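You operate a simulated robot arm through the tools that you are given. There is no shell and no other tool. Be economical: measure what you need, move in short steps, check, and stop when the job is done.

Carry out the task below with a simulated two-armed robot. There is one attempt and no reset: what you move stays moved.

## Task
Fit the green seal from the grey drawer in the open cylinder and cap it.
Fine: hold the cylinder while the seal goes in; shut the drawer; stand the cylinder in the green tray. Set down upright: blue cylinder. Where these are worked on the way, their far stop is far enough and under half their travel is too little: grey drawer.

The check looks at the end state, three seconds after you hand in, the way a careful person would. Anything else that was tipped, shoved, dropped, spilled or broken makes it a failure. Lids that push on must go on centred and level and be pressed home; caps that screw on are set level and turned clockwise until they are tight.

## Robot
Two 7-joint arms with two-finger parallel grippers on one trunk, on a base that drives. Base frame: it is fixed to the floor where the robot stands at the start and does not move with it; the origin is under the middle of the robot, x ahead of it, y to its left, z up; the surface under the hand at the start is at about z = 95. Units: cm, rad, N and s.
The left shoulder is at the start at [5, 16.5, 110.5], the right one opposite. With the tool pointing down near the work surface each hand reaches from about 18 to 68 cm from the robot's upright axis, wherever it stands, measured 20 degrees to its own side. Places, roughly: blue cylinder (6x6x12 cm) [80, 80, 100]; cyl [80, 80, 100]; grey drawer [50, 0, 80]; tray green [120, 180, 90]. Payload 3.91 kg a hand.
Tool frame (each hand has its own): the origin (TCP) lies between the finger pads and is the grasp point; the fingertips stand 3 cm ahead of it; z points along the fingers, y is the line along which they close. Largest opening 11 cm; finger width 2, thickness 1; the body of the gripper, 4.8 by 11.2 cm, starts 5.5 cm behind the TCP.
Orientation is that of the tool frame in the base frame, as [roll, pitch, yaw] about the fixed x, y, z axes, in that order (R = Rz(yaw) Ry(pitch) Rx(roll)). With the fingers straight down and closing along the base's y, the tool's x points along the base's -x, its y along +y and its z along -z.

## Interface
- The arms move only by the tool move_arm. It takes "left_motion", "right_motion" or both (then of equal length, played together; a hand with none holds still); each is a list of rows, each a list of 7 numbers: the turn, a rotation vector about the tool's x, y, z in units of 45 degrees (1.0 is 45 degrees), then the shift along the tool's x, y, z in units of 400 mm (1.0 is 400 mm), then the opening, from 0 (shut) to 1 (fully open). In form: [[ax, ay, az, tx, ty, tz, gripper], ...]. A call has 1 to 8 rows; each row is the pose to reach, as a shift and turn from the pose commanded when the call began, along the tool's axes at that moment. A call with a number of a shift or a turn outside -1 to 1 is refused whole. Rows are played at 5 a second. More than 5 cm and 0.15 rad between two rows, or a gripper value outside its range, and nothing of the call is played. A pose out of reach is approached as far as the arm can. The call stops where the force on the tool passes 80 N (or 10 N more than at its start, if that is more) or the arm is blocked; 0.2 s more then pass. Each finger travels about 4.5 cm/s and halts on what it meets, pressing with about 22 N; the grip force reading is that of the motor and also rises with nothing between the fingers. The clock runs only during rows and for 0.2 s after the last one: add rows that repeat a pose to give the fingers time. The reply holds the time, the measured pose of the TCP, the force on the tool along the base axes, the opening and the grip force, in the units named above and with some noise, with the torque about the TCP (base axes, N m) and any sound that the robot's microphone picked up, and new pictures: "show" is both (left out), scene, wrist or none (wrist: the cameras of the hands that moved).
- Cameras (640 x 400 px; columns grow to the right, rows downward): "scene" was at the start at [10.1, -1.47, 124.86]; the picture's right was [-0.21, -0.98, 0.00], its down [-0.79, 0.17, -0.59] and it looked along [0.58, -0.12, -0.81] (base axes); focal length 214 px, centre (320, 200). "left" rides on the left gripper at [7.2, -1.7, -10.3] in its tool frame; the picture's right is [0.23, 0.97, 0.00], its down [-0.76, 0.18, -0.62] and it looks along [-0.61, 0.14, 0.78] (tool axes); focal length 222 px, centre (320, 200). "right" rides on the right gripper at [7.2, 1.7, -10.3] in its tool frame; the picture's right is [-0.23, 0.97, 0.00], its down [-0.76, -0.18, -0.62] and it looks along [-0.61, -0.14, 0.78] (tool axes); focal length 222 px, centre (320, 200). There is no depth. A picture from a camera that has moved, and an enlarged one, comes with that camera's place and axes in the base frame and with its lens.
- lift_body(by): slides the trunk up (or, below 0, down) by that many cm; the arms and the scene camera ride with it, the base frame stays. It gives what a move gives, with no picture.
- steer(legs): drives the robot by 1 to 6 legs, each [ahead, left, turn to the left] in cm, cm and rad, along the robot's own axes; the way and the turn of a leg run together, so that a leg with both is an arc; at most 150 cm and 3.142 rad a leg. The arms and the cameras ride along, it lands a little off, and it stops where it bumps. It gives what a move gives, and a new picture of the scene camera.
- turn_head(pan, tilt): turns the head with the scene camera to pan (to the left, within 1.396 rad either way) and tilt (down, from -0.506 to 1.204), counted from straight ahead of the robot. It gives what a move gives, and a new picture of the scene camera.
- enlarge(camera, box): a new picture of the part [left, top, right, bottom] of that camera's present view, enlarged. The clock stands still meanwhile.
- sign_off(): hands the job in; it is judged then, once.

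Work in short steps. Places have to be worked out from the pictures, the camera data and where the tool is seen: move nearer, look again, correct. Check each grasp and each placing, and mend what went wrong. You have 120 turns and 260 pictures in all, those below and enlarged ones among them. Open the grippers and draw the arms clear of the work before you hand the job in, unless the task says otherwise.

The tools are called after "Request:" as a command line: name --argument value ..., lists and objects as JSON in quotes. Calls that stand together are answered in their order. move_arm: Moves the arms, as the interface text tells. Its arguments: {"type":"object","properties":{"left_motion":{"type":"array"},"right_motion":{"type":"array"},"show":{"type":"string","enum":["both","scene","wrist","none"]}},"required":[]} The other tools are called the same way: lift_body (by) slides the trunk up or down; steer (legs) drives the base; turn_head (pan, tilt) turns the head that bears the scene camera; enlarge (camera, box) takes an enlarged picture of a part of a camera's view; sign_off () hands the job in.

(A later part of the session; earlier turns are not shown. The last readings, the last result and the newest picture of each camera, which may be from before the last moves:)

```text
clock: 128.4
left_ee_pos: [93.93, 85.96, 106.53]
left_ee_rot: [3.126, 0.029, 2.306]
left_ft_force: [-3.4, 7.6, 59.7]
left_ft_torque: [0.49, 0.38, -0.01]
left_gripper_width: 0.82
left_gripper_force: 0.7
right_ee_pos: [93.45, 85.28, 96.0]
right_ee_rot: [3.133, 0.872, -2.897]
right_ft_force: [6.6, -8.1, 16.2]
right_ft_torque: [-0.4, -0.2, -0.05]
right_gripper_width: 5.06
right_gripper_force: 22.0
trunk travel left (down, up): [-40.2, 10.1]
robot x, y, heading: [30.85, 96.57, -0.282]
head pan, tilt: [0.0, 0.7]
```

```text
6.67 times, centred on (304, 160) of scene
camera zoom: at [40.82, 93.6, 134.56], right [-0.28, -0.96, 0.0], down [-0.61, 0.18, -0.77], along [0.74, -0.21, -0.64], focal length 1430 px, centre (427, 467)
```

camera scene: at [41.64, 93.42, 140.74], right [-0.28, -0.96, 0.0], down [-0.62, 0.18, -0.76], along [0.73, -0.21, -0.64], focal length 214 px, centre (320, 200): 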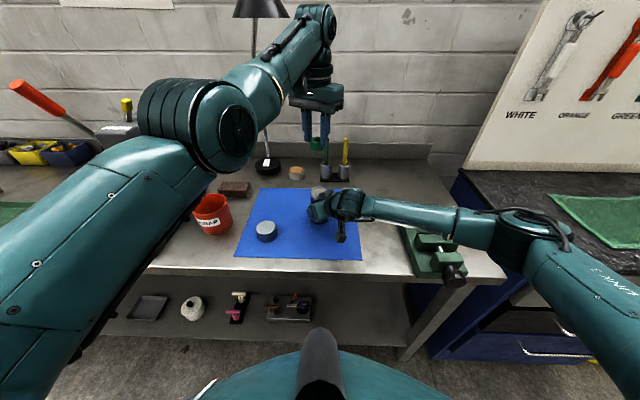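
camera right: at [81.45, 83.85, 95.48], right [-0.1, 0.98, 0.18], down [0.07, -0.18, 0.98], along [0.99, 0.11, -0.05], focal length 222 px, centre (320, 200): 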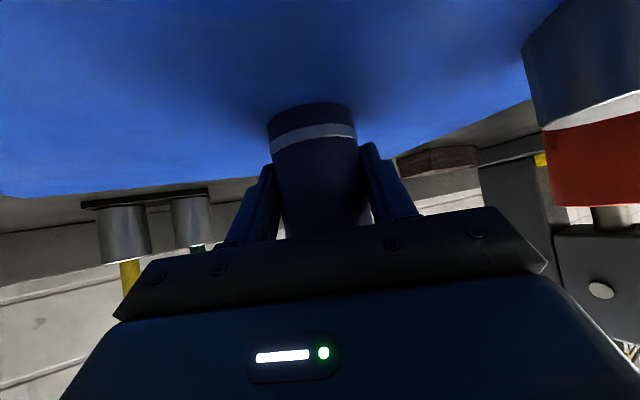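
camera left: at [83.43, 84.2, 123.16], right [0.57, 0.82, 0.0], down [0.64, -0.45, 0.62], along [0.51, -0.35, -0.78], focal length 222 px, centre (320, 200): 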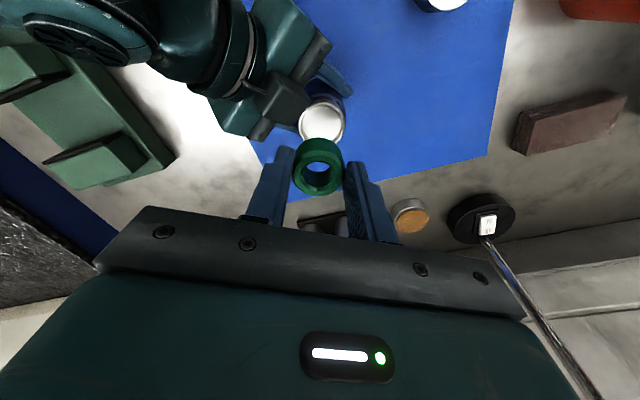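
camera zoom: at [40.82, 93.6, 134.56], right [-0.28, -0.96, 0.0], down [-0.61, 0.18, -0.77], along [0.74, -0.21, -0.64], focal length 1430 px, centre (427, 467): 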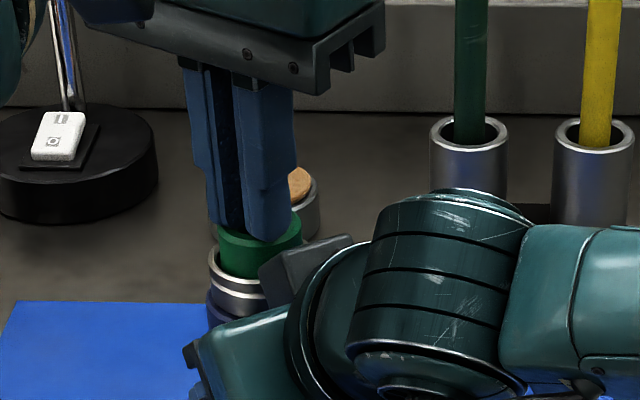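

60 N and the seal doesn't move further — it may be seated. I raise the trunk 3 cm to relieve, open the right grip slightly? No — first look at the seal from the left camera.

Request:
lift_body --by 1.2

Request:
move_arm --right_motion '[[0, 0, 0, 0, 0, 0, 0.6], [0, 0, 0, 0, 0, 0, 0.6], [0, 0, 0, 0, 0, 0, 0.6]]' --show "none"

Request:
lift_body --by 3

Request:
enlarge --camera "left" --box '[240, 80, 400, 180]'

Request:
enlarge --camera "scene" --box '[256, 130, 352, 190]'

```text
clock: 129.0
left_ee_pos: [93.97, 85.97, 106.63]
left_ee_rot: [3.133, 0.013, 2.304]
left_ft_force: [-6.3, 6.8, 38.2]
left_ft_torque: [0.34, 0.26, 0.02]
left_gripper_width: 0.84
left_gripper_force: 0.7
right_ee_pos: [93.55, 85.25, 96.05]
right_ee_rot: [3.129, 0.855, -2.898]
right_ft_force: [2.7, -7.2, -17.6]
right_ft_torque: [-0.4, 0.07, -0.08]
right_gripper_width: 5.05
right_gripper_force: 22.3
trunk travel left (down, up): [-41.4, 8.9]
robot x, y, heading: [30.65, 96.43, -0.281]
head pan, tilt: [0.0, 0.7]
```

```text
clock: 129.8
left_ee_pos: [93.86, 85.86, 106.64]
left_ee_rot: [3.133, 0.009, 2.304]
left_ft_force: [-1.3, 3.6, 30.8]
left_ft_torque: [0.23, 0.1, 0.02]
left_gripper_width: 0.81
left_gripper_force: 0.1
right_ee_pos: [93.54, 85.37, 96.76]
right_ee_rot: [3.129, 0.867, -2.896]
right_ft_force: [0.2, -0.7, 0.3]
right_ft_torque: [0.02, -0.02, -0.01]
right_gripper_width: 6.61
right_gripper_force: 0.0
trunk travel left (down, up): [-41.4, 8.9]
robot x, y, heading: [30.77, 96.65, -0.274]
head pan, tilt: [0.0, 0.7]
```

```text
clock: 130.5
left_ee_pos: [93.98, 85.8, 108.74]
left_ee_rot: [-3.141, -0.005, 2.305]
left_ft_force: [0.6, 0.2, 0.1]
left_ft_torque: [-0.01, 0.0, 0.0]
left_gripper_width: 0.77
left_gripper_force: 0.2
right_ee_pos: [93.89, 85.34, 99.42]
right_ee_rot: [3.126, 0.864, -2.898]
right_ft_force: [1.1, -0.4, -0.3]
right_ft_torque: [0.02, 0.01, 0.03]
right_gripper_width: 6.6
right_gripper_force: 0.0
trunk travel left (down, up): [-44.4, 5.9]
robot x, y, heading: [30.78, 96.5, -0.277]
head pan, tilt: [0.0, 0.7]
```

```text
4.00 times, centred on (320, 130) of left
camera zoom: at [87.85, 90.16, 119.23], right [0.57, 0.82, 0.0], down [0.64, -0.45, 0.62], along [0.51, -0.36, -0.78], focal length 888 px, centre (320, 480)
```

zoom: 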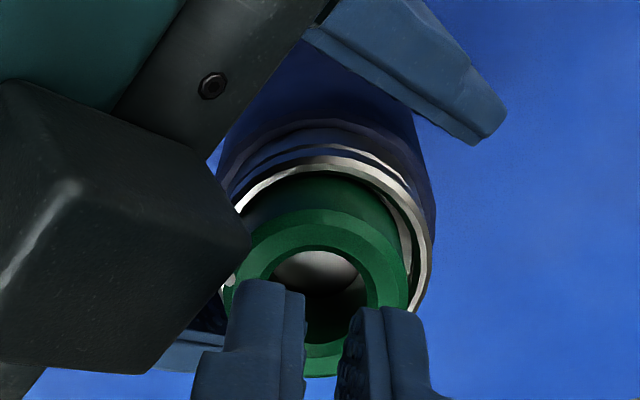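

```text
6.67 times, centred on (304, 160) of scene
camera zoom: at [41.7, 93.42, 138.63], right [-0.28, -0.96, 0.0], down [-0.62, 0.18, -0.76], along [0.73, -0.21, -0.64], focal length 1430 px, centre (427, 467)
```

zoom: 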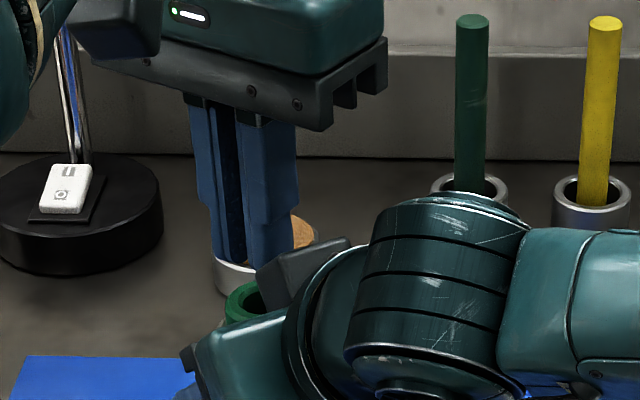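

The bore is visibly wider than the seal and the ring rests on the inner ledge, so it's home, standing slightly proud and level. Next the cap: withdraw the right hand back and up, open the left, then move the base so the left hand is over the cap.

Request:
move_arm --right_motion '[[0, 0, 0, 0, 0, 0, 1], [0, 0, 0, 0.076, 0.001, -0.089, 1], [0, 0, 0, 0.151, 0.003, -0.178, 1], [0, 0, 0, 0.227, 0.004, -0.267, 1], [0, 0, 0, 0.132, 0.005, -0.348, 1], [0, 0, 0, 0.037, 0.006, -0.429, 1], [0, 0, 0, -0.058, 0.007, -0.51, 1], [0, 0, 0, -0.153, 0.008, -0.591, 1]]' --left_motion '[[0, 0, 0, 0, 0, 0, 0.07], [0, 0, 0, 0, 0, 0, 0.07], [0, 0, 0, 0, 0, 0, 0.07], [0, 0, 0, 0, 0, 0, 0.5], [0, 0, 0, 0, 0, 0, 1], [0, 0, 0, 0, 0, 0, 1], [0, 0, 0, 0, 0, 0, 1], [0, 0, 0, 0, 0, 0, 1]]' --show "wrist"

Request:
enlarge --camera "left" --box '[240, 60, 400, 160]'

Request:
enlarge --camera "scene" --box '[224, 130, 352, 210]'

```text
clock: 132.3
left_ee_pos: [93.95, 85.95, 109.0]
left_ee_rot: [-3.142, -0.001, 2.302]
left_ft_force: [-0.4, 0.6, 0.2]
left_ft_torque: [0.02, -0.01, 0.02]
left_gripper_width: 10.99
left_gripper_force: 0.1
right_ee_pos: [80.34, 82.13, 119.51]
right_ee_rot: [3.127, 0.862, -2.897]
right_ft_force: [0.5, 0.8, 0.3]
right_ft_torque: [0.0, 0.0, 0.01]
right_gripper_width: 11.01
right_gripper_force: 0.0
trunk travel left (down, up): [-44.4, 5.9]
robot x, y, heading: [31.13, 96.75, -0.278]
head pan, tilt: [0.0, 0.7]
camera right: at [67.7, 80.46, 120.81], right [-0.1, 0.98, 0.18], down [0.07, -0.18, 0.98], along [0.99, 0.11, -0.05], focal length 222 px, centre (320, 200)
camera left: at [87.79, 90.22, 119.38], right [0.57, 0.82, 0.0], down [0.64, -0.45, 0.62], along [0.51, -0.36, -0.78], focal length 222 px, centre (320, 200)
```

right: 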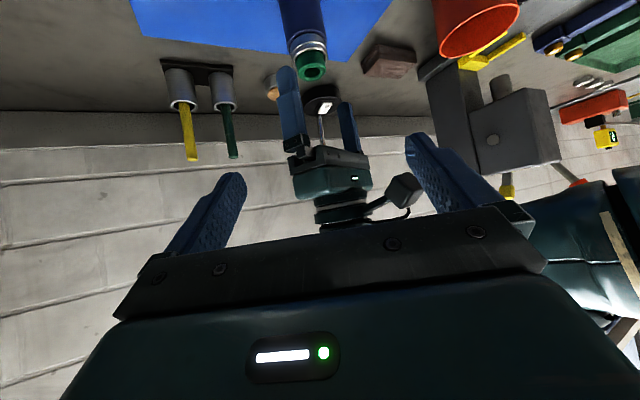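
left: 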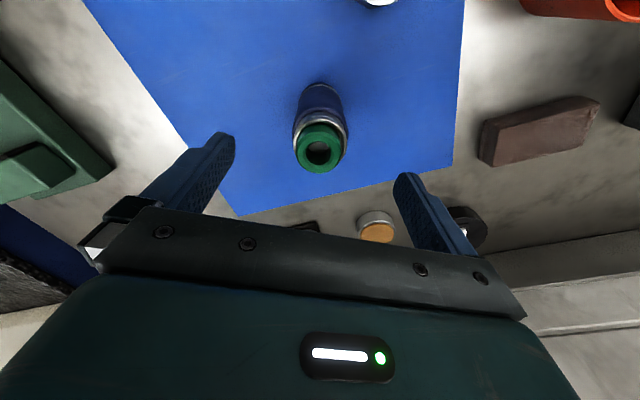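

```text
4.00 times, centred on (320, 110) of left
camera zoom: at [87.79, 90.22, 119.38], right [0.57, 0.82, 0.0], down [0.64, -0.45, 0.62], along [0.51, -0.36, -0.78], focal length 888 px, centre (320, 560)
```

zoom: 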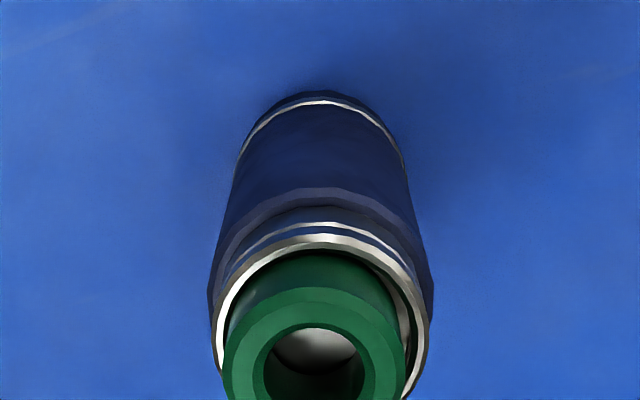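

```text
5.00 times, centred on (288, 170) of scene
camera zoom: at [41.6, 93.47, 138.64], right [-0.28, -0.96, 0.0], down [-0.62, 0.18, -0.77], along [0.74, -0.21, -0.64], focal length 1072 px, centre (480, 350)
```

zoom: 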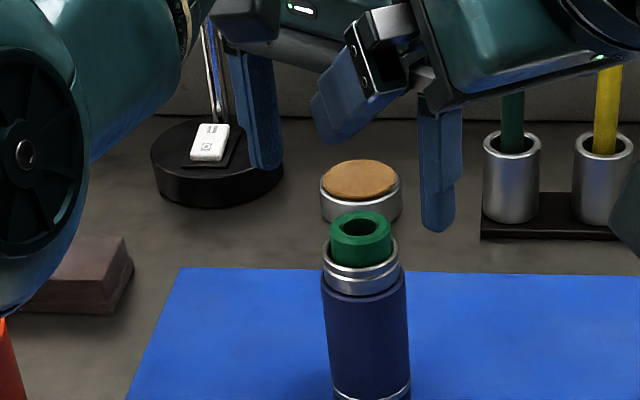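

The mouth was a shallow seat (floor ~1 cm deep), so the seal is home, centred and level. Now I drive so the left hand is over the cap (about (86.8, 96.7)).

Request:
steer --legs '[[-9.9, 8.5, 0]]'

Request:
enlarge --camera "left" --box '[160, 0, 480, 200]'

Request:
enlarge --camera "scene" --box '[224, 120, 384, 220]'

```text
clock: 133.7
left_ee_pos: [86.91, 96.89, 108.88]
left_ee_rot: [3.141, 0.0, 2.306]
left_ft_force: [-0.9, -0.7, -0.1]
left_ft_torque: [-0.03, 0.03, 0.0]
left_gripper_width: 11.01
left_gripper_force: 0.0
right_ee_pos: [73.09, 93.07, 119.56]
right_ee_rot: [3.127, 0.862, -2.899]
right_ft_force: [-0.2, 0.4, -0.3]
right_ft_torque: [-0.02, -0.01, 0.0]
right_gripper_width: 10.98
right_gripper_force: 0.0
trunk travel left (down, up): [-44.4, 5.9]
robot x, y, heading: [23.62, 107.69, -0.279]
head pan, tilt: [0.0, 0.7]
camera scene: at [34.44, 104.37, 138.65], right [-0.28, -0.96, 0.0], down [-0.62, 0.18, -0.77], along [0.74, -0.21, -0.64], focal length 214 px, centre (320, 200)
```

scene: 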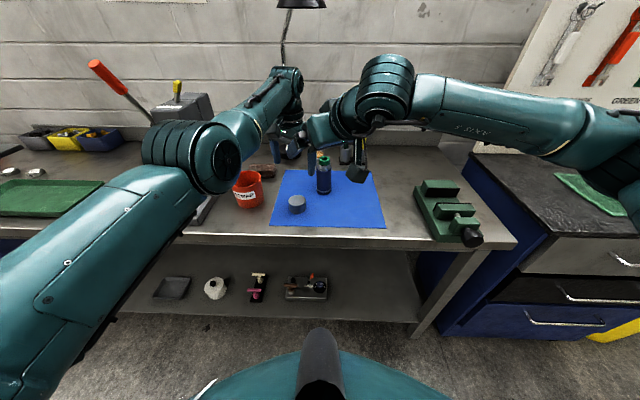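

```text
2.00 times, centred on (320, 100) of left
camera zoom: at [80.64, 101.14, 119.39], right [0.57, 0.82, 0.0], down [0.64, -0.45, 0.62], along [0.51, -0.36, -0.78], focal length 444 px, centre (320, 400)
```

zoom: 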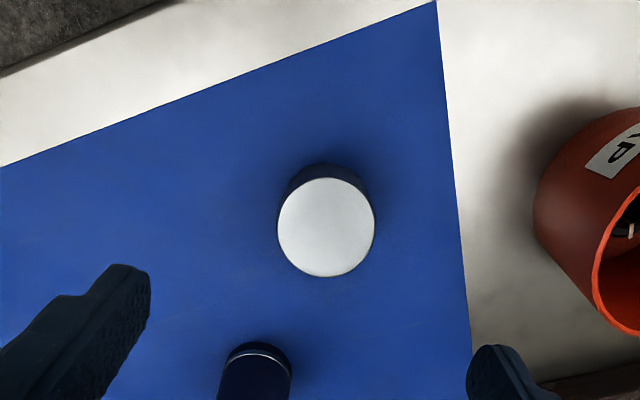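

```text
4.00 times, centred on (304, 170) of scene
camera zoom: at [34.44, 104.37, 138.65], right [-0.28, -0.96, 0.0], down [-0.62, 0.18, -0.77], along [0.74, -0.21, -0.64], focal length 858 px, centre (384, 320)
```

zoom: 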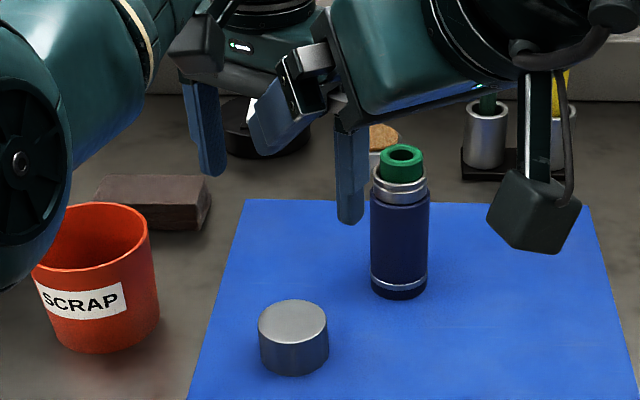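

Cap top measured at (87.2, 96.9, 94.4), ~5.4 cm wide; the left hand is right above it. I lower the trunk 13.3 cm and close on the cap's upper part.

Request:
lift_body --by -13.3

Request:
move_arm --left_motion '[[0, 0, 0, 0, 0, 0, 0.7], [0, 0, 0, 0, 0, 0, 0.5], [0, 0, 0, 0, 0, 0, 0.35], [0, 0, 0, 0, 0, 0, 0.35], [0, 0, 0, 0, 0, 0, 0.35], [0, 0, 0, 0, 0, 0, 0.35]]' --show "wrist"

```text
clock: 135.3
left_ee_pos: [86.89, 96.86, 95.84]
left_ee_rot: [3.141, -0.001, 2.305]
left_ft_force: [-0.1, -0.1, -0.2]
left_ft_torque: [-0.03, -0.02, 0.04]
left_gripper_width: 10.99
left_gripper_force: 0.1
right_ee_pos: [73.24, 93.02, 106.32]
right_ee_rot: [3.126, 0.863, -2.898]
right_ft_force: [-0.5, -0.6, 0.1]
right_ft_torque: [-0.01, -0.04, 0.01]
right_gripper_width: 11.0
right_gripper_force: 0.1
trunk travel left (down, up): [-31.1, 19.2]
robot x, y, heading: [23.79, 107.48, -0.277]
head pan, tilt: [0.0, 0.7]
```

```text
clock: 136.7
left_ee_pos: [86.92, 96.75, 95.65]
left_ee_rot: [3.142, 0.001, 2.305]
left_ft_force: [0.5, -0.4, 1.1]
left_ft_torque: [0.02, 0.01, -0.01]
left_gripper_width: 5.46
left_gripper_force: 22.0
right_ee_pos: [73.19, 92.94, 106.26]
right_ee_rot: [3.124, 0.863, -2.896]
right_ft_force: [0.5, -0.9, -0.1]
right_ft_torque: [0.01, 0.01, -0.01]
right_gripper_width: 11.0
right_gripper_force: 0.0
trunk travel left (down, up): [-31.1, 19.2]
robot x, y, heading: [23.57, 107.47, -0.283]
head pan, tilt: [0.0, 0.7]
camera left: at [80.67, 101.1, 106.08], right [0.57, 0.82, 0.0], down [0.64, -0.45, 0.62], along [0.51, -0.36, -0.78], focal length 222 px, centre (320, 200)
```

left: 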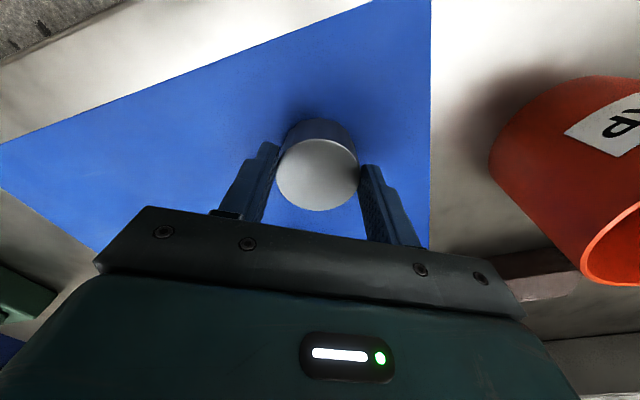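

Cap gripped (5.46 cm) and centred. I raise the trunk 15.5 cm and drive back so the cap is over the cylinder, then check.

Request:
lift_body --by 15.5

Request:
steer --legs '[[9.9, -8.5, 0]]'

Request:
enlarge --camera "left" --box '[240, 80, 400, 180]'

Request:
enlarge --camera "scene" --box '[224, 120, 352, 200]'

```text
clock: 138.5
left_ee_pos: [86.94, 96.87, 111.15]
left_ee_rot: [3.141, -0.001, 2.304]
left_ft_force: [-0.5, 0.5, 0.3]
left_ft_torque: [-0.01, 0.02, 0.04]
left_gripper_width: 5.47
left_gripper_force: 22.2
right_ee_pos: [73.19, 92.99, 121.78]
right_ee_rot: [3.123, 0.864, -2.896]
right_ft_force: [-0.3, 0.3, 0.1]
right_ft_torque: [-0.01, -0.01, -0.05]
right_gripper_width: 11.0
right_gripper_force: 0.0
trunk travel left (down, up): [-46.6, 3.7]
robot x, y, heading: [23.93, 106.93, -0.278]
head pan, tilt: [0.0, 0.7]
```

```text
clock: 139.9
left_ee_pos: [94.21, 85.91, 111.14]
left_ee_rot: [3.141, -0.002, 2.305]
left_ft_force: [1.0, 0.2, -0.3]
left_ft_torque: [0.02, 0.04, -0.03]
left_gripper_width: 5.48
left_gripper_force: 21.8
right_ee_pos: [80.46, 81.94, 121.68]
right_ee_rot: [3.124, 0.865, -2.899]
right_ft_force: [0.5, -0.7, -0.9]
right_ft_torque: [0.0, 0.01, 0.05]
right_gripper_width: 10.99
right_gripper_force: 0.0
trunk travel left (down, up): [-46.6, 3.7]
robot x, y, heading: [30.72, 96.25, -0.275]
head pan, tilt: [0.0, 0.7]
camera scene: at [41.74, 93.36, 140.84], right [-0.28, -0.96, 0.0], down [-0.62, 0.18, -0.76], along [0.73, -0.21, -0.64], focal length 214 px, centre (320, 200)
```

scene: 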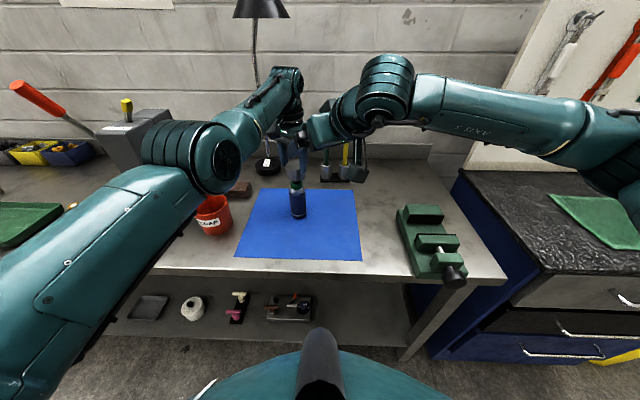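

```text
4.00 times, centred on (320, 130) of left
camera zoom: at [87.92, 90.18, 121.54], right [0.57, 0.82, 0.0], down [0.64, -0.45, 0.62], along [0.51, -0.35, -0.78], focal length 888 px, centre (320, 480)
```

zoom: 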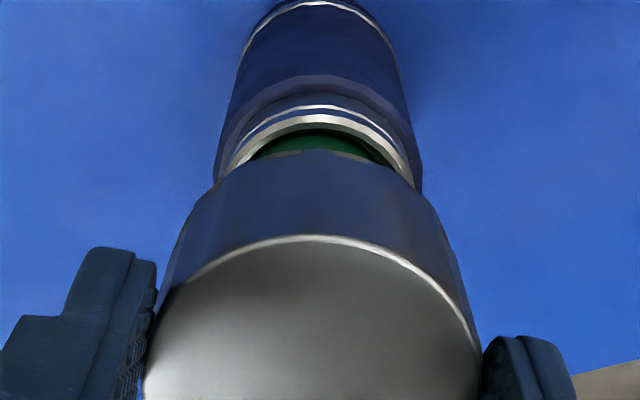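

```text
5.00 times, centred on (288, 160) of scene
camera zoom: at [41.74, 93.36, 140.84], right [-0.28, -0.96, 0.0], down [-0.62, 0.18, -0.76], along [0.73, -0.21, -0.64], focal length 1072 px, centre (480, 400)
```

zoom: 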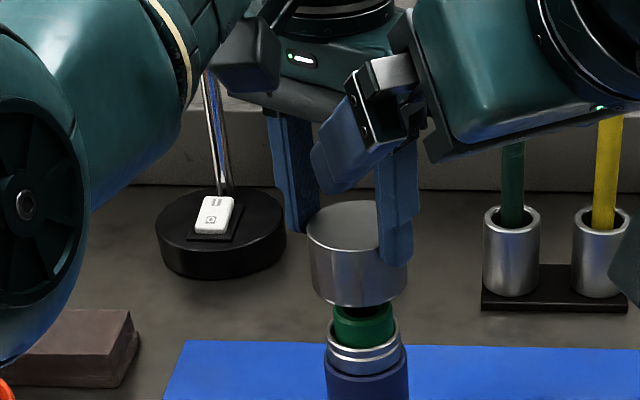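

The cap hangs nicely above the cylinder. Now the right hand goes back down and grips the cylinder again, this time about 1 cm further back so its upper block stays clear of the cap.

Request:
move_arm --right_motion '[[0, 0, 0, 0.0885, -0.001, 0.0755, 1], [0, 0, 0, 0.177, -0.003, 0.151, 1], [0, 0, 0, 0.2655, -0.004, 0.2265, 1], [0, 0, 0, 0.354, -0.005, 0.302, 1], [0, 0, 0, 0.4425, -0.007, 0.3775, 1], [0, 0, 0, 0.531, -0.008, 0.453, 1], [0, 0, 0, 0.531, -0.008, 0.453, 1]]' --show "wrist"

Request:
move_arm --right_motion '[[0, 0, 0, -0.07, 0, 0.082, 1], [0, 0, 0, -0.14, 0, 0.163, 1], [0, 0, 0, -0.209, 0, 0.245, 1], [0, 0, 0, -0.209, 0, 0.245, 1], [0, 0, 0, -0.209, 0, 0.245, 0.6], [0, 0, 0, -0.209, 0, 0.245, 0.3], [0, 0, 0, -0.209, 0, 0.245, 0.3], [0, 0, 0, -0.209, 0, 0.245, 0.3]]' --show "wrist"

Request:
enlarge --camera "left" --box '[240, 80, 400, 180]'

Request:
enlarge --camera "scene" --box '[240, 130, 352, 200]'

```text
clock: 141.5
left_ee_pos: [94.07, 86.01, 111.28]
left_ee_rot: [-3.14, 0.001, 2.307]
left_ft_force: [-0.3, 1.1, -1.3]
left_ft_torque: [0.01, 0.04, 0.02]
left_gripper_width: 5.46
left_gripper_force: 22.1
right_ee_pos: [80.16, 81.81, 93.74]
right_ee_rot: [3.127, 0.865, -2.896]
right_ft_force: [0.5, 0.0, 0.3]
right_ft_torque: [0.02, 0.05, 0.0]
right_gripper_width: 11.01
right_gripper_force: 0.0
trunk travel left (down, up): [-46.6, 3.7]
robot x, y, heading: [30.73, 96.3, -0.277]
head pan, tilt: [0.0, 0.7]
camera right: at [67.66, 80.2, 95.03], right [-0.1, 0.98, 0.18], down [0.07, -0.18, 0.98], along [0.99, 0.11, -0.05], focal length 222 px, centre (320, 200)
```

right: 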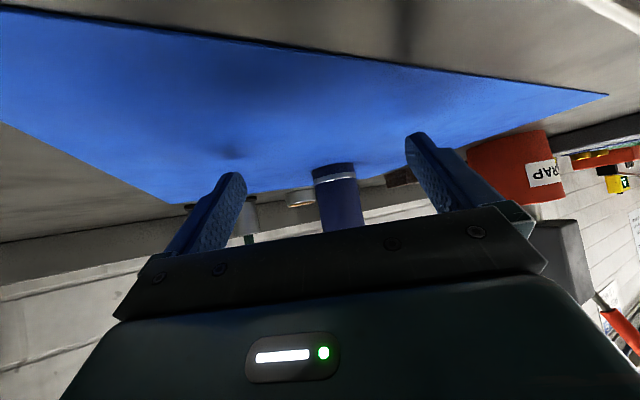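

```text
clock: 143.3
left_ee_pos: [94.14, 86.03, 111.17]
left_ee_rot: [3.142, 0.0, 2.305]
left_ft_force: [-0.3, 0.0, -0.5]
left_ft_torque: [-0.01, -0.01, 0.04]
left_gripper_width: 5.48
left_gripper_force: 22.0
right_ee_pos: [92.82, 85.08, 93.73]
right_ee_rot: [3.125, 0.864, -2.896]
right_ft_force: [1.3, -0.6, 0.6]
right_ft_torque: [-0.16, -0.04, 0.0]
right_gripper_width: 5.07
right_gripper_force: 22.5
trunk travel left (down, up): [-46.6, 3.7]
robot x, y, heading: [30.67, 96.45, -0.279]
head pan, tilt: [0.0, 0.7]
camera right: at [80.25, 83.52, 94.88], right [-0.1, 0.98, 0.18], down [0.07, -0.18, 0.98], along [0.99, 0.11, -0.05], focal length 222 px, centre (320, 200)
```

right: 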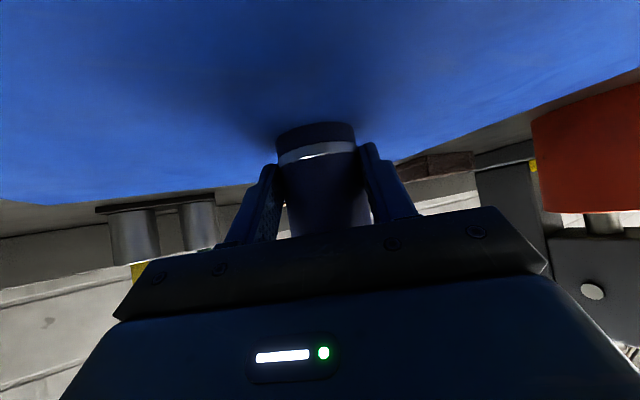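

```text
4.00 times, centred on (320, 130) of left
camera zoom: at [87.89, 90.22, 121.57], right [0.57, 0.82, 0.0], down [0.64, -0.45, 0.62], along [0.51, -0.36, -0.78], focal length 888 px, centre (320, 480)
```

zoom: 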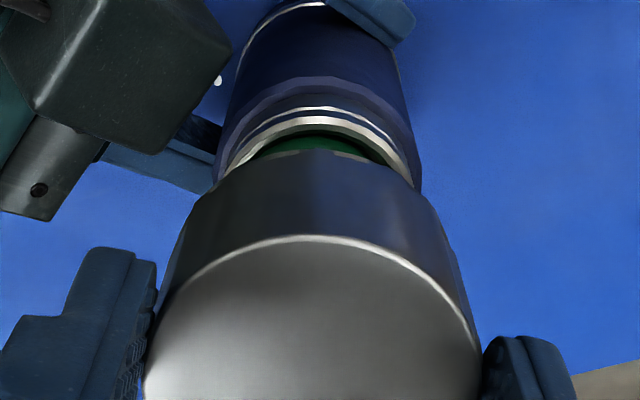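

```text
5.71 times, centred on (296, 165) of scene
camera zoom: at [41.7, 93.42, 140.85], right [-0.28, -0.96, 0.0], down [-0.62, 0.18, -0.76], along [0.74, -0.21, -0.64], focal length 1226 px, centre (457, 400)
```

zoom: 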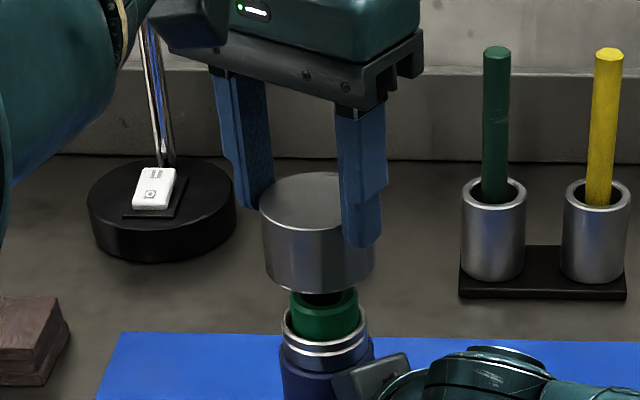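

Gripped again. I raise the cylinder 2.4 cm toward the cap so the neck is just under it, and check alignment closely.

Request:
move_arm --right_motion '[[0, 0, 0, -0.015, 0, -0.013, 0.3], [0, 0, 0, -0.03, 0, -0.026, 0.3], [0, 0, 0, -0.0456, 0, -0.039, 0.3], [0, 0, 0, -0.0456, 0, -0.039, 0.3]]' --show "none"

Request:
enlarge --camera "left" --box '[270, 90, 366, 150]'

Request:
enlarge --camera "scene" --box '[272, 160, 320, 190]'

```text
clock: 144.3
left_ee_pos: [94.19, 85.92, 111.1]
left_ee_rot: [-3.141, -0.002, 2.306]
left_ft_force: [-0.8, 0.1, -0.6]
left_ft_torque: [0.0, -0.03, -0.01]
left_gripper_width: 5.47
left_gripper_force: 21.8
right_ee_pos: [92.97, 85.1, 96.08]
right_ee_rot: [3.124, 0.861, -2.898]
right_ft_force: [0.4, 0.0, -7.0]
right_ft_torque: [-0.01, 0.05, -0.01]
right_gripper_width: 5.04
right_gripper_force: 22.0
trunk travel left (down, up): [-46.6, 3.7]
robot x, y, heading: [30.28, 96.51, -0.282]
head pan, tilt: [0.0, 0.7]
```

```text
6.67 times, centred on (318, 120) of left
camera zoom: at [87.95, 90.21, 121.52], right [0.57, 0.82, 0.0], down [0.64, -0.45, 0.62], along [0.51, -0.36, -0.78], focal length 1481 px, centre (333, 733)
```

zoom: 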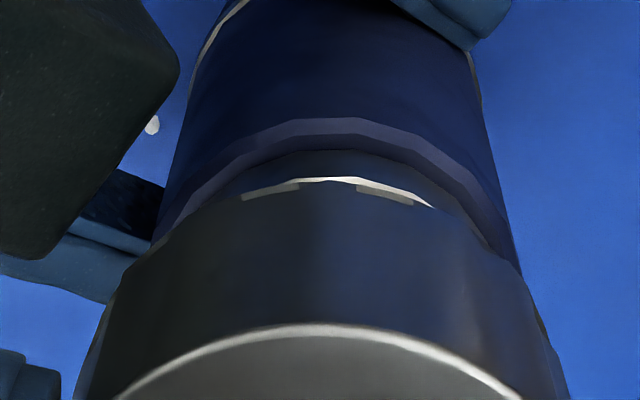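

```text
13.33 times, centred on (296, 175) of scene
camera zoom: at [41.78, 93.41, 140.83], right [-0.28, -0.96, 0.0], down [-0.62, 0.18, -0.76], along [0.73, -0.21, -0.64], focal length 2860 px, centre (640, 533)
```

zoom: 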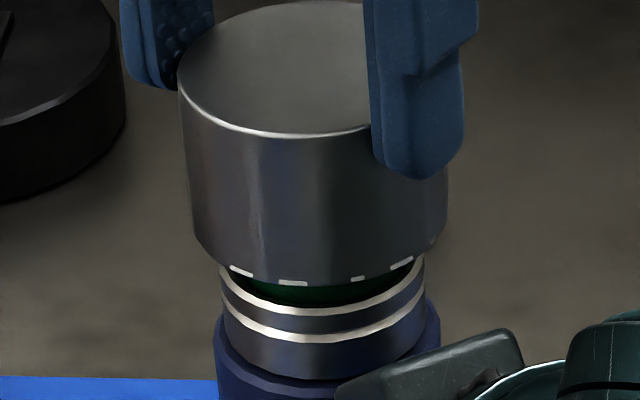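

Lateral alignment is within about 1 mm; the cylinder seems ~1.5 mm too near. I correct that and raise slowly until the cap meets the neck, watching the force.

Request:
move_arm --right_motion '[[0, 0, 0, -0.002, -0.003, 0.002, 0.3], [0, 0, 0, -0.0096, -0.003, -0.0045, 0.3], [0, 0, 0, -0.0172, -0.003, -0.011, 0.3], [0, 0, 0, -0.021, -0.003, -0.0142, 0.3], [0, 0, 0, -0.0248, -0.003, -0.0174, 0.3], [0, 0, 0, -0.0286, -0.003, -0.0207, 0.3], [0, 0, 0, -0.0324, -0.003, -0.024, 0.3], [0, 0, 0, -0.0324, -0.003, -0.024, 0.3]]' --show "none"

Request:
enlarge --camera "scene" --box '[272, 160, 320, 190]'

Request:
enlarge --camera "left" --box '[270, 90, 366, 150]'

```text
clock: 146.1
left_ee_pos: [94.29, 85.95, 111.21]
left_ee_rot: [3.141, 0.002, 2.305]
left_ft_force: [2.0, -0.1, 10.2]
left_ft_torque: [0.13, -0.34, -0.06]
left_gripper_width: 5.48
left_gripper_force: 21.3
right_ee_pos: [93.08, 85.13, 97.72]
right_ee_rot: [3.126, 0.86, -2.898]
right_ft_force: [-2.5, 0.4, -17.8]
right_ft_torque: [-0.34, 0.19, 0.09]
right_gripper_width: 5.09
right_gripper_force: 21.4
trunk travel left (down, up): [-46.6, 3.7]
robot x, y, heading: [31.08, 96.75, -0.279]
head pan, tilt: [0.0, 0.7]
```

```text
13.33 times, centred on (296, 175) of scene
camera zoom: at [41.77, 93.41, 140.84], right [-0.28, -0.96, 0.0], down [-0.62, 0.18, -0.76], along [0.73, -0.21, -0.64], focal length 2860 px, centre (640, 533)
```

zoom: 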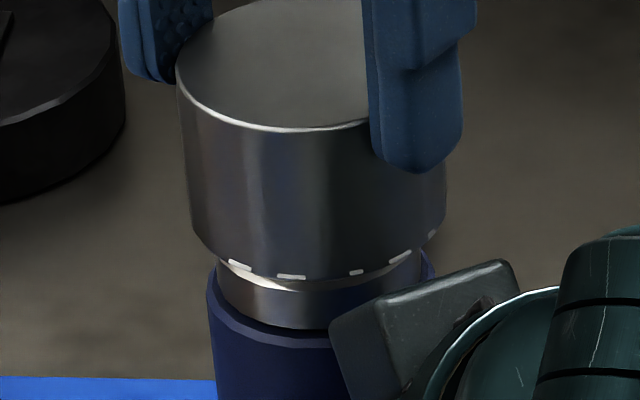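

```text
6.67 times, centred on (318, 120) of left
camera zoom: at [87.98, 90.23, 121.61], right [0.57, 0.82, 0.0], down [0.64, -0.45, 0.62], along [0.51, -0.36, -0.78], focal length 1481 px, centre (333, 733)
```

zoom: 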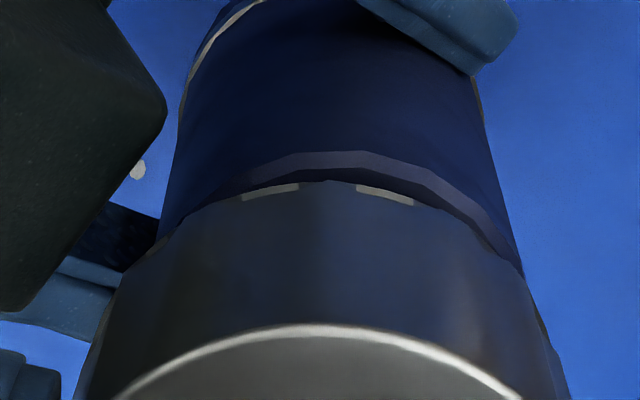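

The cap has slid over the neck (≈1 cm) with 10 N contact. I turn it clockwise 45° (positive about the tool's z), with the light preload.

Request:
move_arm --left_motion '[[0, 0, 0.16, 0, 0, 0, 0.3], [0, 0, 0.33, 0, 0, 0, 0.3], [0, 0, 0.5, 0, 0, 0, 0.3], [0, 0, 0.67, 0, 0, 0, 0.3], [0, 0, 0.83, 0, 0, 0, 0.3], [0, 0, 1, 0, 0, 0, 0.3]]' --show "none"

Request:
enlarge --camera "scene" --box '[272, 160, 320, 190]'

```text
clock: 147.5
left_ee_pos: [94.1, 85.88, 111.15]
left_ee_rot: [-3.139, 0.001, 1.515]
left_ft_force: [-0.3, 3.5, 4.7]
left_ft_torque: [0.32, -0.01, 0.04]
left_gripper_width: 5.48
left_gripper_force: 21.9
right_ee_pos: [93.1, 85.2, 97.89]
right_ee_rot: [3.125, 0.863, -2.896]
right_ft_force: [0.8, -3.9, -11.6]
right_ft_torque: [0.1, 0.24, -0.04]
right_gripper_width: 5.05
right_gripper_force: 22.1
trunk travel left (down, up): [-46.6, 3.7]
robot x, y, heading: [31.44, 96.2, -0.281]
head pan, tilt: [0.0, 0.7]
```

```text
13.33 times, centred on (296, 175) of scene
camera zoom: at [41.77, 93.41, 140.84], right [-0.28, -0.96, 0.0], down [-0.62, 0.18, -0.76], along [0.73, -0.21, -0.64], focal length 2860 px, centre (640, 533)
```

zoom: 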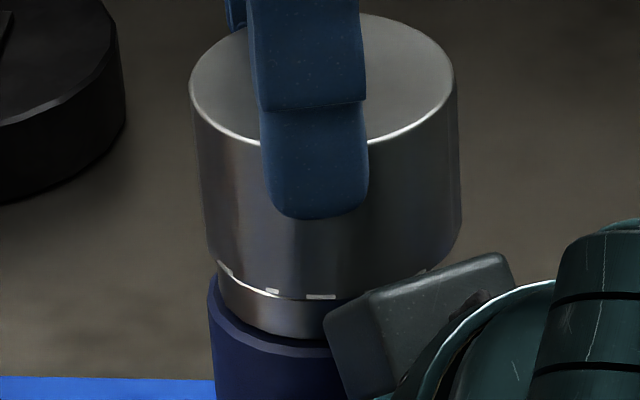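

The cap turns freely. I continue another 45° with a small upward feed from the cylinder.

Request:
move_arm --left_motion '[[0, 0, 0.16, 0, 0, 0, 0.3], [0, 0, 0.33, 0, 0, 0, 0.3], [0, 0, 0.5, 0, 0, 0, 0.3], [0, 0, 0.67, 0, 0, 0, 0.3], [0, 0, 0.83, 0, 0, 0, 0.3], [0, 0, 1, 0, 0, 0, 0.3]]' --right_motion '[[0, 0, 0, -0.001, 0, -0.001, 0.3], [0, 0, 0, -0.002, 0, -0.002, 0.3], [0, 0, 0, -0.003, 0, -0.003, 0.3], [0, 0, 0, -0.004, 0, -0.0035, 0.3], [0, 0, 0, -0.005, 0, -0.004, 0.3], [0, 0, 0, -0.0057, 0, -0.005, 0.3]]' --show "none"

Request:
enlarge --camera "scene" --box '[272, 160, 320, 190]'

```text
clock: 148.9
left_ee_pos: [94.12, 85.97, 111.32]
left_ee_rot: [3.14, 0.002, 0.731]
left_ft_force: [7.4, -2.4, 3.9]
left_ft_torque: [-0.18, -0.3, 0.14]
left_gripper_width: 5.47
left_gripper_force: 21.8
right_ee_pos: [93.0, 85.21, 98.07]
right_ee_rot: [3.125, 0.862, -2.895]
right_ft_force: [-6.3, 1.9, -12.0]
right_ft_torque: [-0.22, -0.48, -0.01]
right_gripper_width: 5.07
right_gripper_force: 22.0
trunk travel left (down, up): [-46.6, 3.7]
robot x, y, heading: [30.67, 96.16, -0.277]
head pan, tilt: [0.0, 0.7]
```

```text
13.33 times, centred on (296, 175) of scene
camera zoom: at [41.78, 93.41, 140.84], right [-0.28, -0.96, 0.0], down [-0.62, 0.18, -0.76], along [0.73, -0.21, -0.64], focal length 2860 px, centre (640, 533)
```

zoom: 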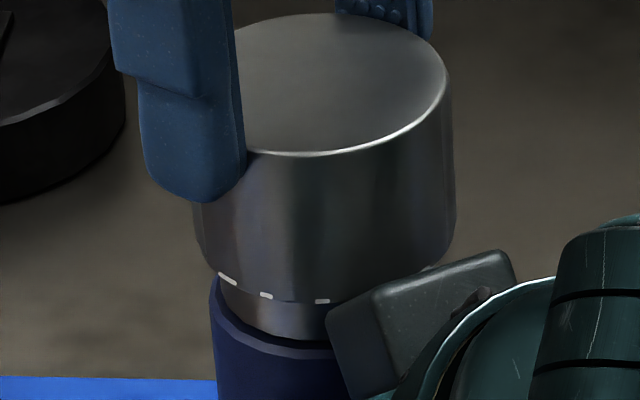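

Continuing clockwise, two more 45° steps with feed.

Request:
move_arm --left_motion '[[0, 0, 0.16, 0, 0, 0, 0.3], [0, 0, 0.33, 0, 0, 0, 0.3], [0, 0, 0.5, 0, 0, 0, 0.3], [0, 0, 0.67, 0, 0, 0, 0.3], [0, 0, 0.83, 0, 0, 0, 0.3], [0, 0, 1, 0, 0, 0, 0.3]]' --right_motion '[[0, 0, 0, -0.001, 0, -0.001, 0.3], [0, 0, 0, -0.002, 0, -0.002, 0.3], [0, 0, 0, -0.003, 0, -0.003, 0.3], [0, 0, 0, -0.004, 0, -0.0035, 0.3], [0, 0, 0, -0.005, 0, -0.004, 0.3], [0, 0, 0, -0.0057, 0, -0.005, 0.3]]' --show "none"

Request:
move_arm --left_motion '[[0, 0, 0.16, 0, 0, 0, 0.3], [0, 0, 0.33, 0, 0, 0, 0.3], [0, 0, 0.5, 0, 0, 0, 0.3], [0, 0, 0.67, 0, 0, 0, 0.3], [0, 0, 0.83, 0, 0, 0, 0.3], [0, 0, 1, 0, 0, 0, 0.3]]' --right_motion '[[0, 0, 0, -0.001, 0, -0.001, 0.3], [0, 0, 0, -0.002, 0, -0.002, 0.3], [0, 0, 0, -0.003, 0, -0.003, 0.3], [0, 0, 0, -0.004, 0, -0.0035, 0.3], [0, 0, 0, -0.005, 0, -0.004, 0.3], [0, 0, 0, -0.0057, 0, -0.005, 0.3]]' --show "scene"

Request:
enlarge --camera "scene" --box '[272, 160, 320, 190]'

```text
clock: 150.3
left_ee_pos: [94.22, 85.98, 111.24]
left_ee_rot: [3.141, -0.001, -0.054]
left_ft_force: [10.1, -2.9, 12.1]
left_ft_torque: [-0.12, -0.43, 0.15]
left_gripper_width: 5.47
left_gripper_force: 21.9
right_ee_pos: [92.91, 85.22, 98.16]
right_ee_rot: [3.124, 0.858, -2.896]
right_ft_force: [-9.5, 4.5, -19.5]
right_ft_torque: [-0.39, -0.55, -0.04]
right_gripper_width: 5.08
right_gripper_force: 22.0
trunk travel left (down, up): [-46.6, 3.7]
robot x, y, heading: [30.66, 96.6, -0.281]
head pan, tilt: [0.0, 0.7]
```

```text
clock: 151.7
left_ee_pos: [94.34, 85.47, 112.51]
left_ee_rot: [-3.136, -0.048, -0.598]
left_ft_force: [-0.3, 0.6, -0.7]
left_ft_torque: [0.06, -0.03, 0.0]
left_gripper_width: 5.46
left_gripper_force: 21.9
left hand out of reach, approached as far as the arm can: row 4, 5, 6
right_ee_pos: [93.11, 85.16, 98.68]
right_ee_rot: [3.124, 0.865, -2.897]
right_ft_force: [0.2, -0.1, -6.2]
right_ft_torque: [-0.06, 0.11, 0.0]
right_gripper_width: 5.07
right_gripper_force: 21.6
trunk travel left (down, up): [-46.6, 3.7]
robot x, y, heading: [30.56, 96.77, -0.276]
head pan, tilt: [0.0, 0.7]
camera scene: at [41.75, 93.38, 140.83], right [-0.28, -0.96, 0.0], down [-0.62, 0.18, -0.76], along [0.73, -0.21, -0.64], focal length 214 px, centre (320, 200)
```

scene: 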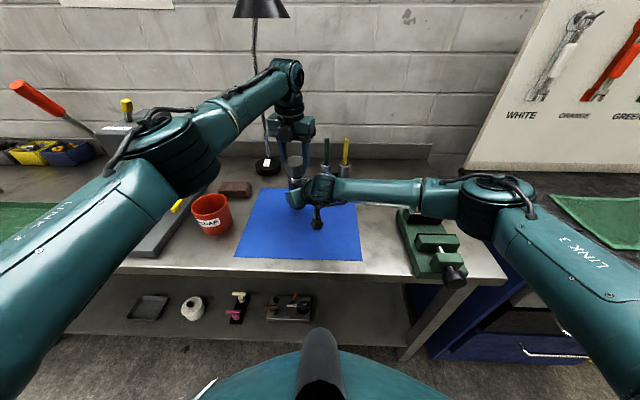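

```text
13.33 times, centred on (296, 175) of scene
camera zoom: at [41.75, 93.38, 140.83], right [-0.28, -0.96, 0.0], down [-0.62, 0.18, -0.76], along [0.73, -0.21, -0.64], focal length 2860 px, centre (640, 533)
```

zoom: 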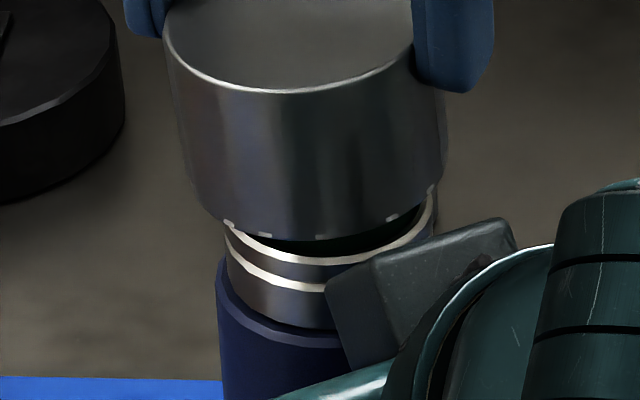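

The left wrist hit its turning limit and lifted the cap off, so the thread had not caught. I lower the cylinder back to the mat and check the seal.

Request:
move_arm --right_motion '[[0, 0, 0, 0.03, 0, 0.026, 0.3], [0, 0, 0, 0.06, 0, 0.052, 0.3], [0, 0, 0, 0.092, 0, 0.0785, 0.3], [0, 0, 0, 0.092, 0, 0.0785, 0.3]]' --show "none"

Request:
enlarge --camera "scene" --box '[256, 150, 336, 200]'

Request:
enlarge --camera "left" --box '[160, 0, 480, 200]'

```text
clock: 152.7
left_ee_pos: [94.24, 85.61, 112.69]
left_ee_rot: [-3.135, -0.053, -0.597]
left_ft_force: [-1.7, 1.0, -0.9]
left_ft_torque: [-0.03, -0.01, 0.0]
left_gripper_width: 5.47
left_gripper_force: 22.3
right_ee_pos: [93.12, 85.26, 94.51]
right_ee_rot: [3.128, 0.872, -2.895]
right_ft_force: [7.2, 1.1, 15.2]
right_ft_torque: [-0.22, -0.21, 0.09]
right_gripper_width: 5.03
right_gripper_force: 22.5
trunk travel left (down, up): [-46.6, 3.7]
robot x, y, heading: [31.02, 96.49, -0.277]
head pan, tilt: [0.0, 0.7]
```

```text
8.00 times, centred on (296, 175) of scene
camera zoom: at [41.62, 93.47, 140.89], right [-0.28, -0.96, 0.0], down [-0.62, 0.18, -0.77], along [0.74, -0.21, -0.64], focal length 1716 px, centre (512, 400)
```

zoom: 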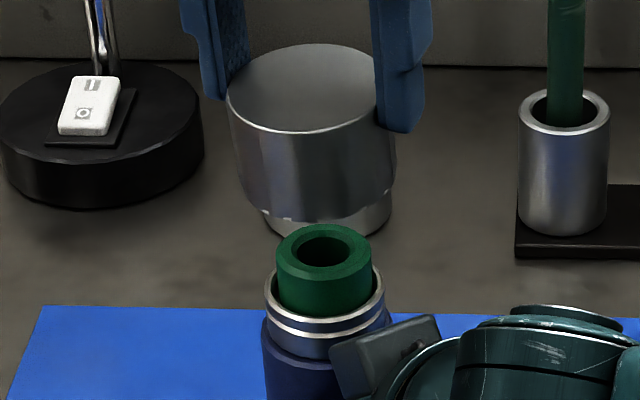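

```text
2.00 times, centred on (320, 100) of left
camera zoom: at [100.57, 83.14, 123.52], right [-0.36, -0.93, 0.01], down [-0.76, 0.3, 0.58], along [-0.54, 0.2, -0.81], focal length 444 px, centre (320, 400)
```

zoom: 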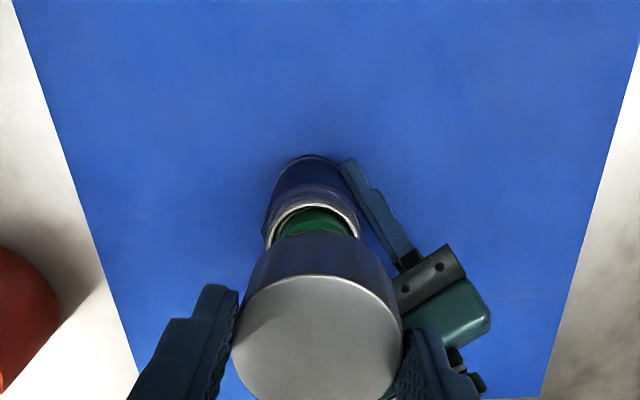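

The seal is still seated properly. I level the left hand and unwind it counter-clockwise (cap still gripped, in the air) to regain turning range.

Request:
move_arm --left_motion '[[0, -0.03, -0.16, 0, 0, 0, 0.3], [0, -0.06, -0.33, 0, 0, 0, 0.3], [0, -0.0675, -0.5, 0, 0, 0, 0.3], [0, -0.0675, -0.67, 0, 0, 0, 0.3], [0, -0.0675, -0.83, 0, 0, 0, 0.3], [0, -0.0675, -1, 0, 0, 0, 0.3]]' --show "none"

Request:
move_arm --left_motion '[[0, 0, -0.16, 0, 0, 0, 0.3], [0, 0, -0.33, 0, 0, 0, 0.3], [0, 0, -0.5, 0, 0, 0, 0.3], [0, 0, -0.67, 0, 0, 0, 0.3], [0, 0, -0.83, 0, 0, 0, 0.3], [0, 0, -1, 0, 0, 0, 0.3]]' --show "none"

Request:
move_arm --left_motion '[[0, 0, -0.16, 0, 0, 0, 0.3], [0, 0, -0.33, 0, 0, 0, 0.3], [0, 0, -0.5, 0, 0, 0, 0.3], [0, 0, -0.67, 0, 0, 0, 0.3], [0, 0, -0.83, 0, 0, 0, 0.3], [0, 0, -1, 0, 0, 0, 0.3]]' --show "scene"

```text
clock: 154.1
left_ee_pos: [93.79, 85.8, 112.7]
left_ee_rot: [3.128, 0.006, 0.193]
left_ft_force: [1.4, 0.3, -0.1]
left_ft_torque: [-0.02, 0.02, -0.02]
left_gripper_width: 5.44
left_gripper_force: 21.9
left hand out of reach, approached as far as the arm can: row 2, 3, 4, 5, 6
right_ee_pos: [93.03, 85.27, 94.22]
right_ee_rot: [3.126, 0.868, -2.896]
right_ft_force: [4.0, 1.6, 16.3]
right_ft_torque: [-0.34, -0.44, 0.09]
right_gripper_width: 5.06
right_gripper_force: 22.2
trunk travel left (down, up): [-46.6, 3.7]
robot x, y, heading: [30.91, 96.57, -0.28]
head pan, tilt: [0.0, 0.7]
```

```text
clock: 155.5
left_ee_pos: [93.79, 86.05, 112.89]
left_ee_rot: [3.137, 0.01, 0.977]
left_ft_force: [0.2, -0.2, -1.2]
left_ft_torque: [-0.01, 0.01, 0.03]
left_gripper_width: 5.47
left_gripper_force: 22.0
right_ee_pos: [92.85, 85.11, 94.08]
right_ee_rot: [3.127, 0.867, -2.895]
right_ft_force: [3.7, 2.1, 15.3]
right_ft_torque: [-0.37, -0.48, 0.08]
right_gripper_width: 5.07
right_gripper_force: 22.6
trunk travel left (down, up): [-46.6, 3.7]
robot x, y, heading: [30.65, 97.04, -0.273]
head pan, tilt: [0.0, 0.7]
```

```text
clock: 156.9
left_ee_pos: [93.78, 85.8, 112.75]
left_ee_rot: [-3.136, 0.012, 1.763]
left_ft_force: [-0.4, 0.2, -0.8]
left_ft_torque: [0.01, 0.01, 0.01]
left_gripper_width: 5.45
left_gripper_force: 21.9
right_ee_pos: [93.02, 85.27, 94.2]
right_ee_rot: [3.128, 0.867, -2.895]
right_ft_force: [3.4, 3.2, 15.6]
right_ft_torque: [-0.27, -0.37, 0.15]
right_gripper_width: 5.07
right_gripper_force: 22.2
trunk travel left (down, up): [-46.6, 3.7]
robot x, y, heading: [30.76, 96.41, -0.276]
head pan, tilt: [0.0, 0.7]
camera scene: at [41.56, 93.49, 140.86], right [-0.28, -0.96, 0.0], down [-0.62, 0.18, -0.77], along [0.74, -0.21, -0.64], focal length 214 px, centre (320, 200)
```

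scene: 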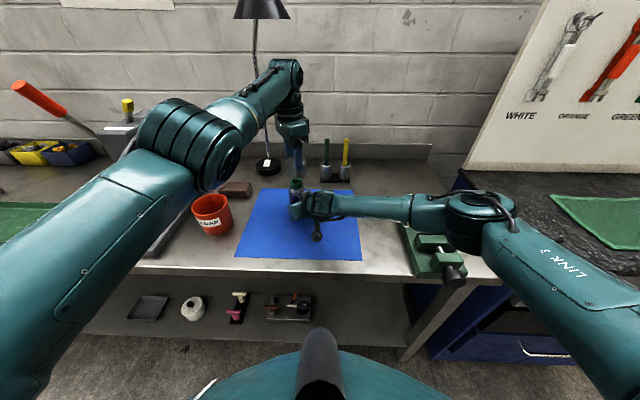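

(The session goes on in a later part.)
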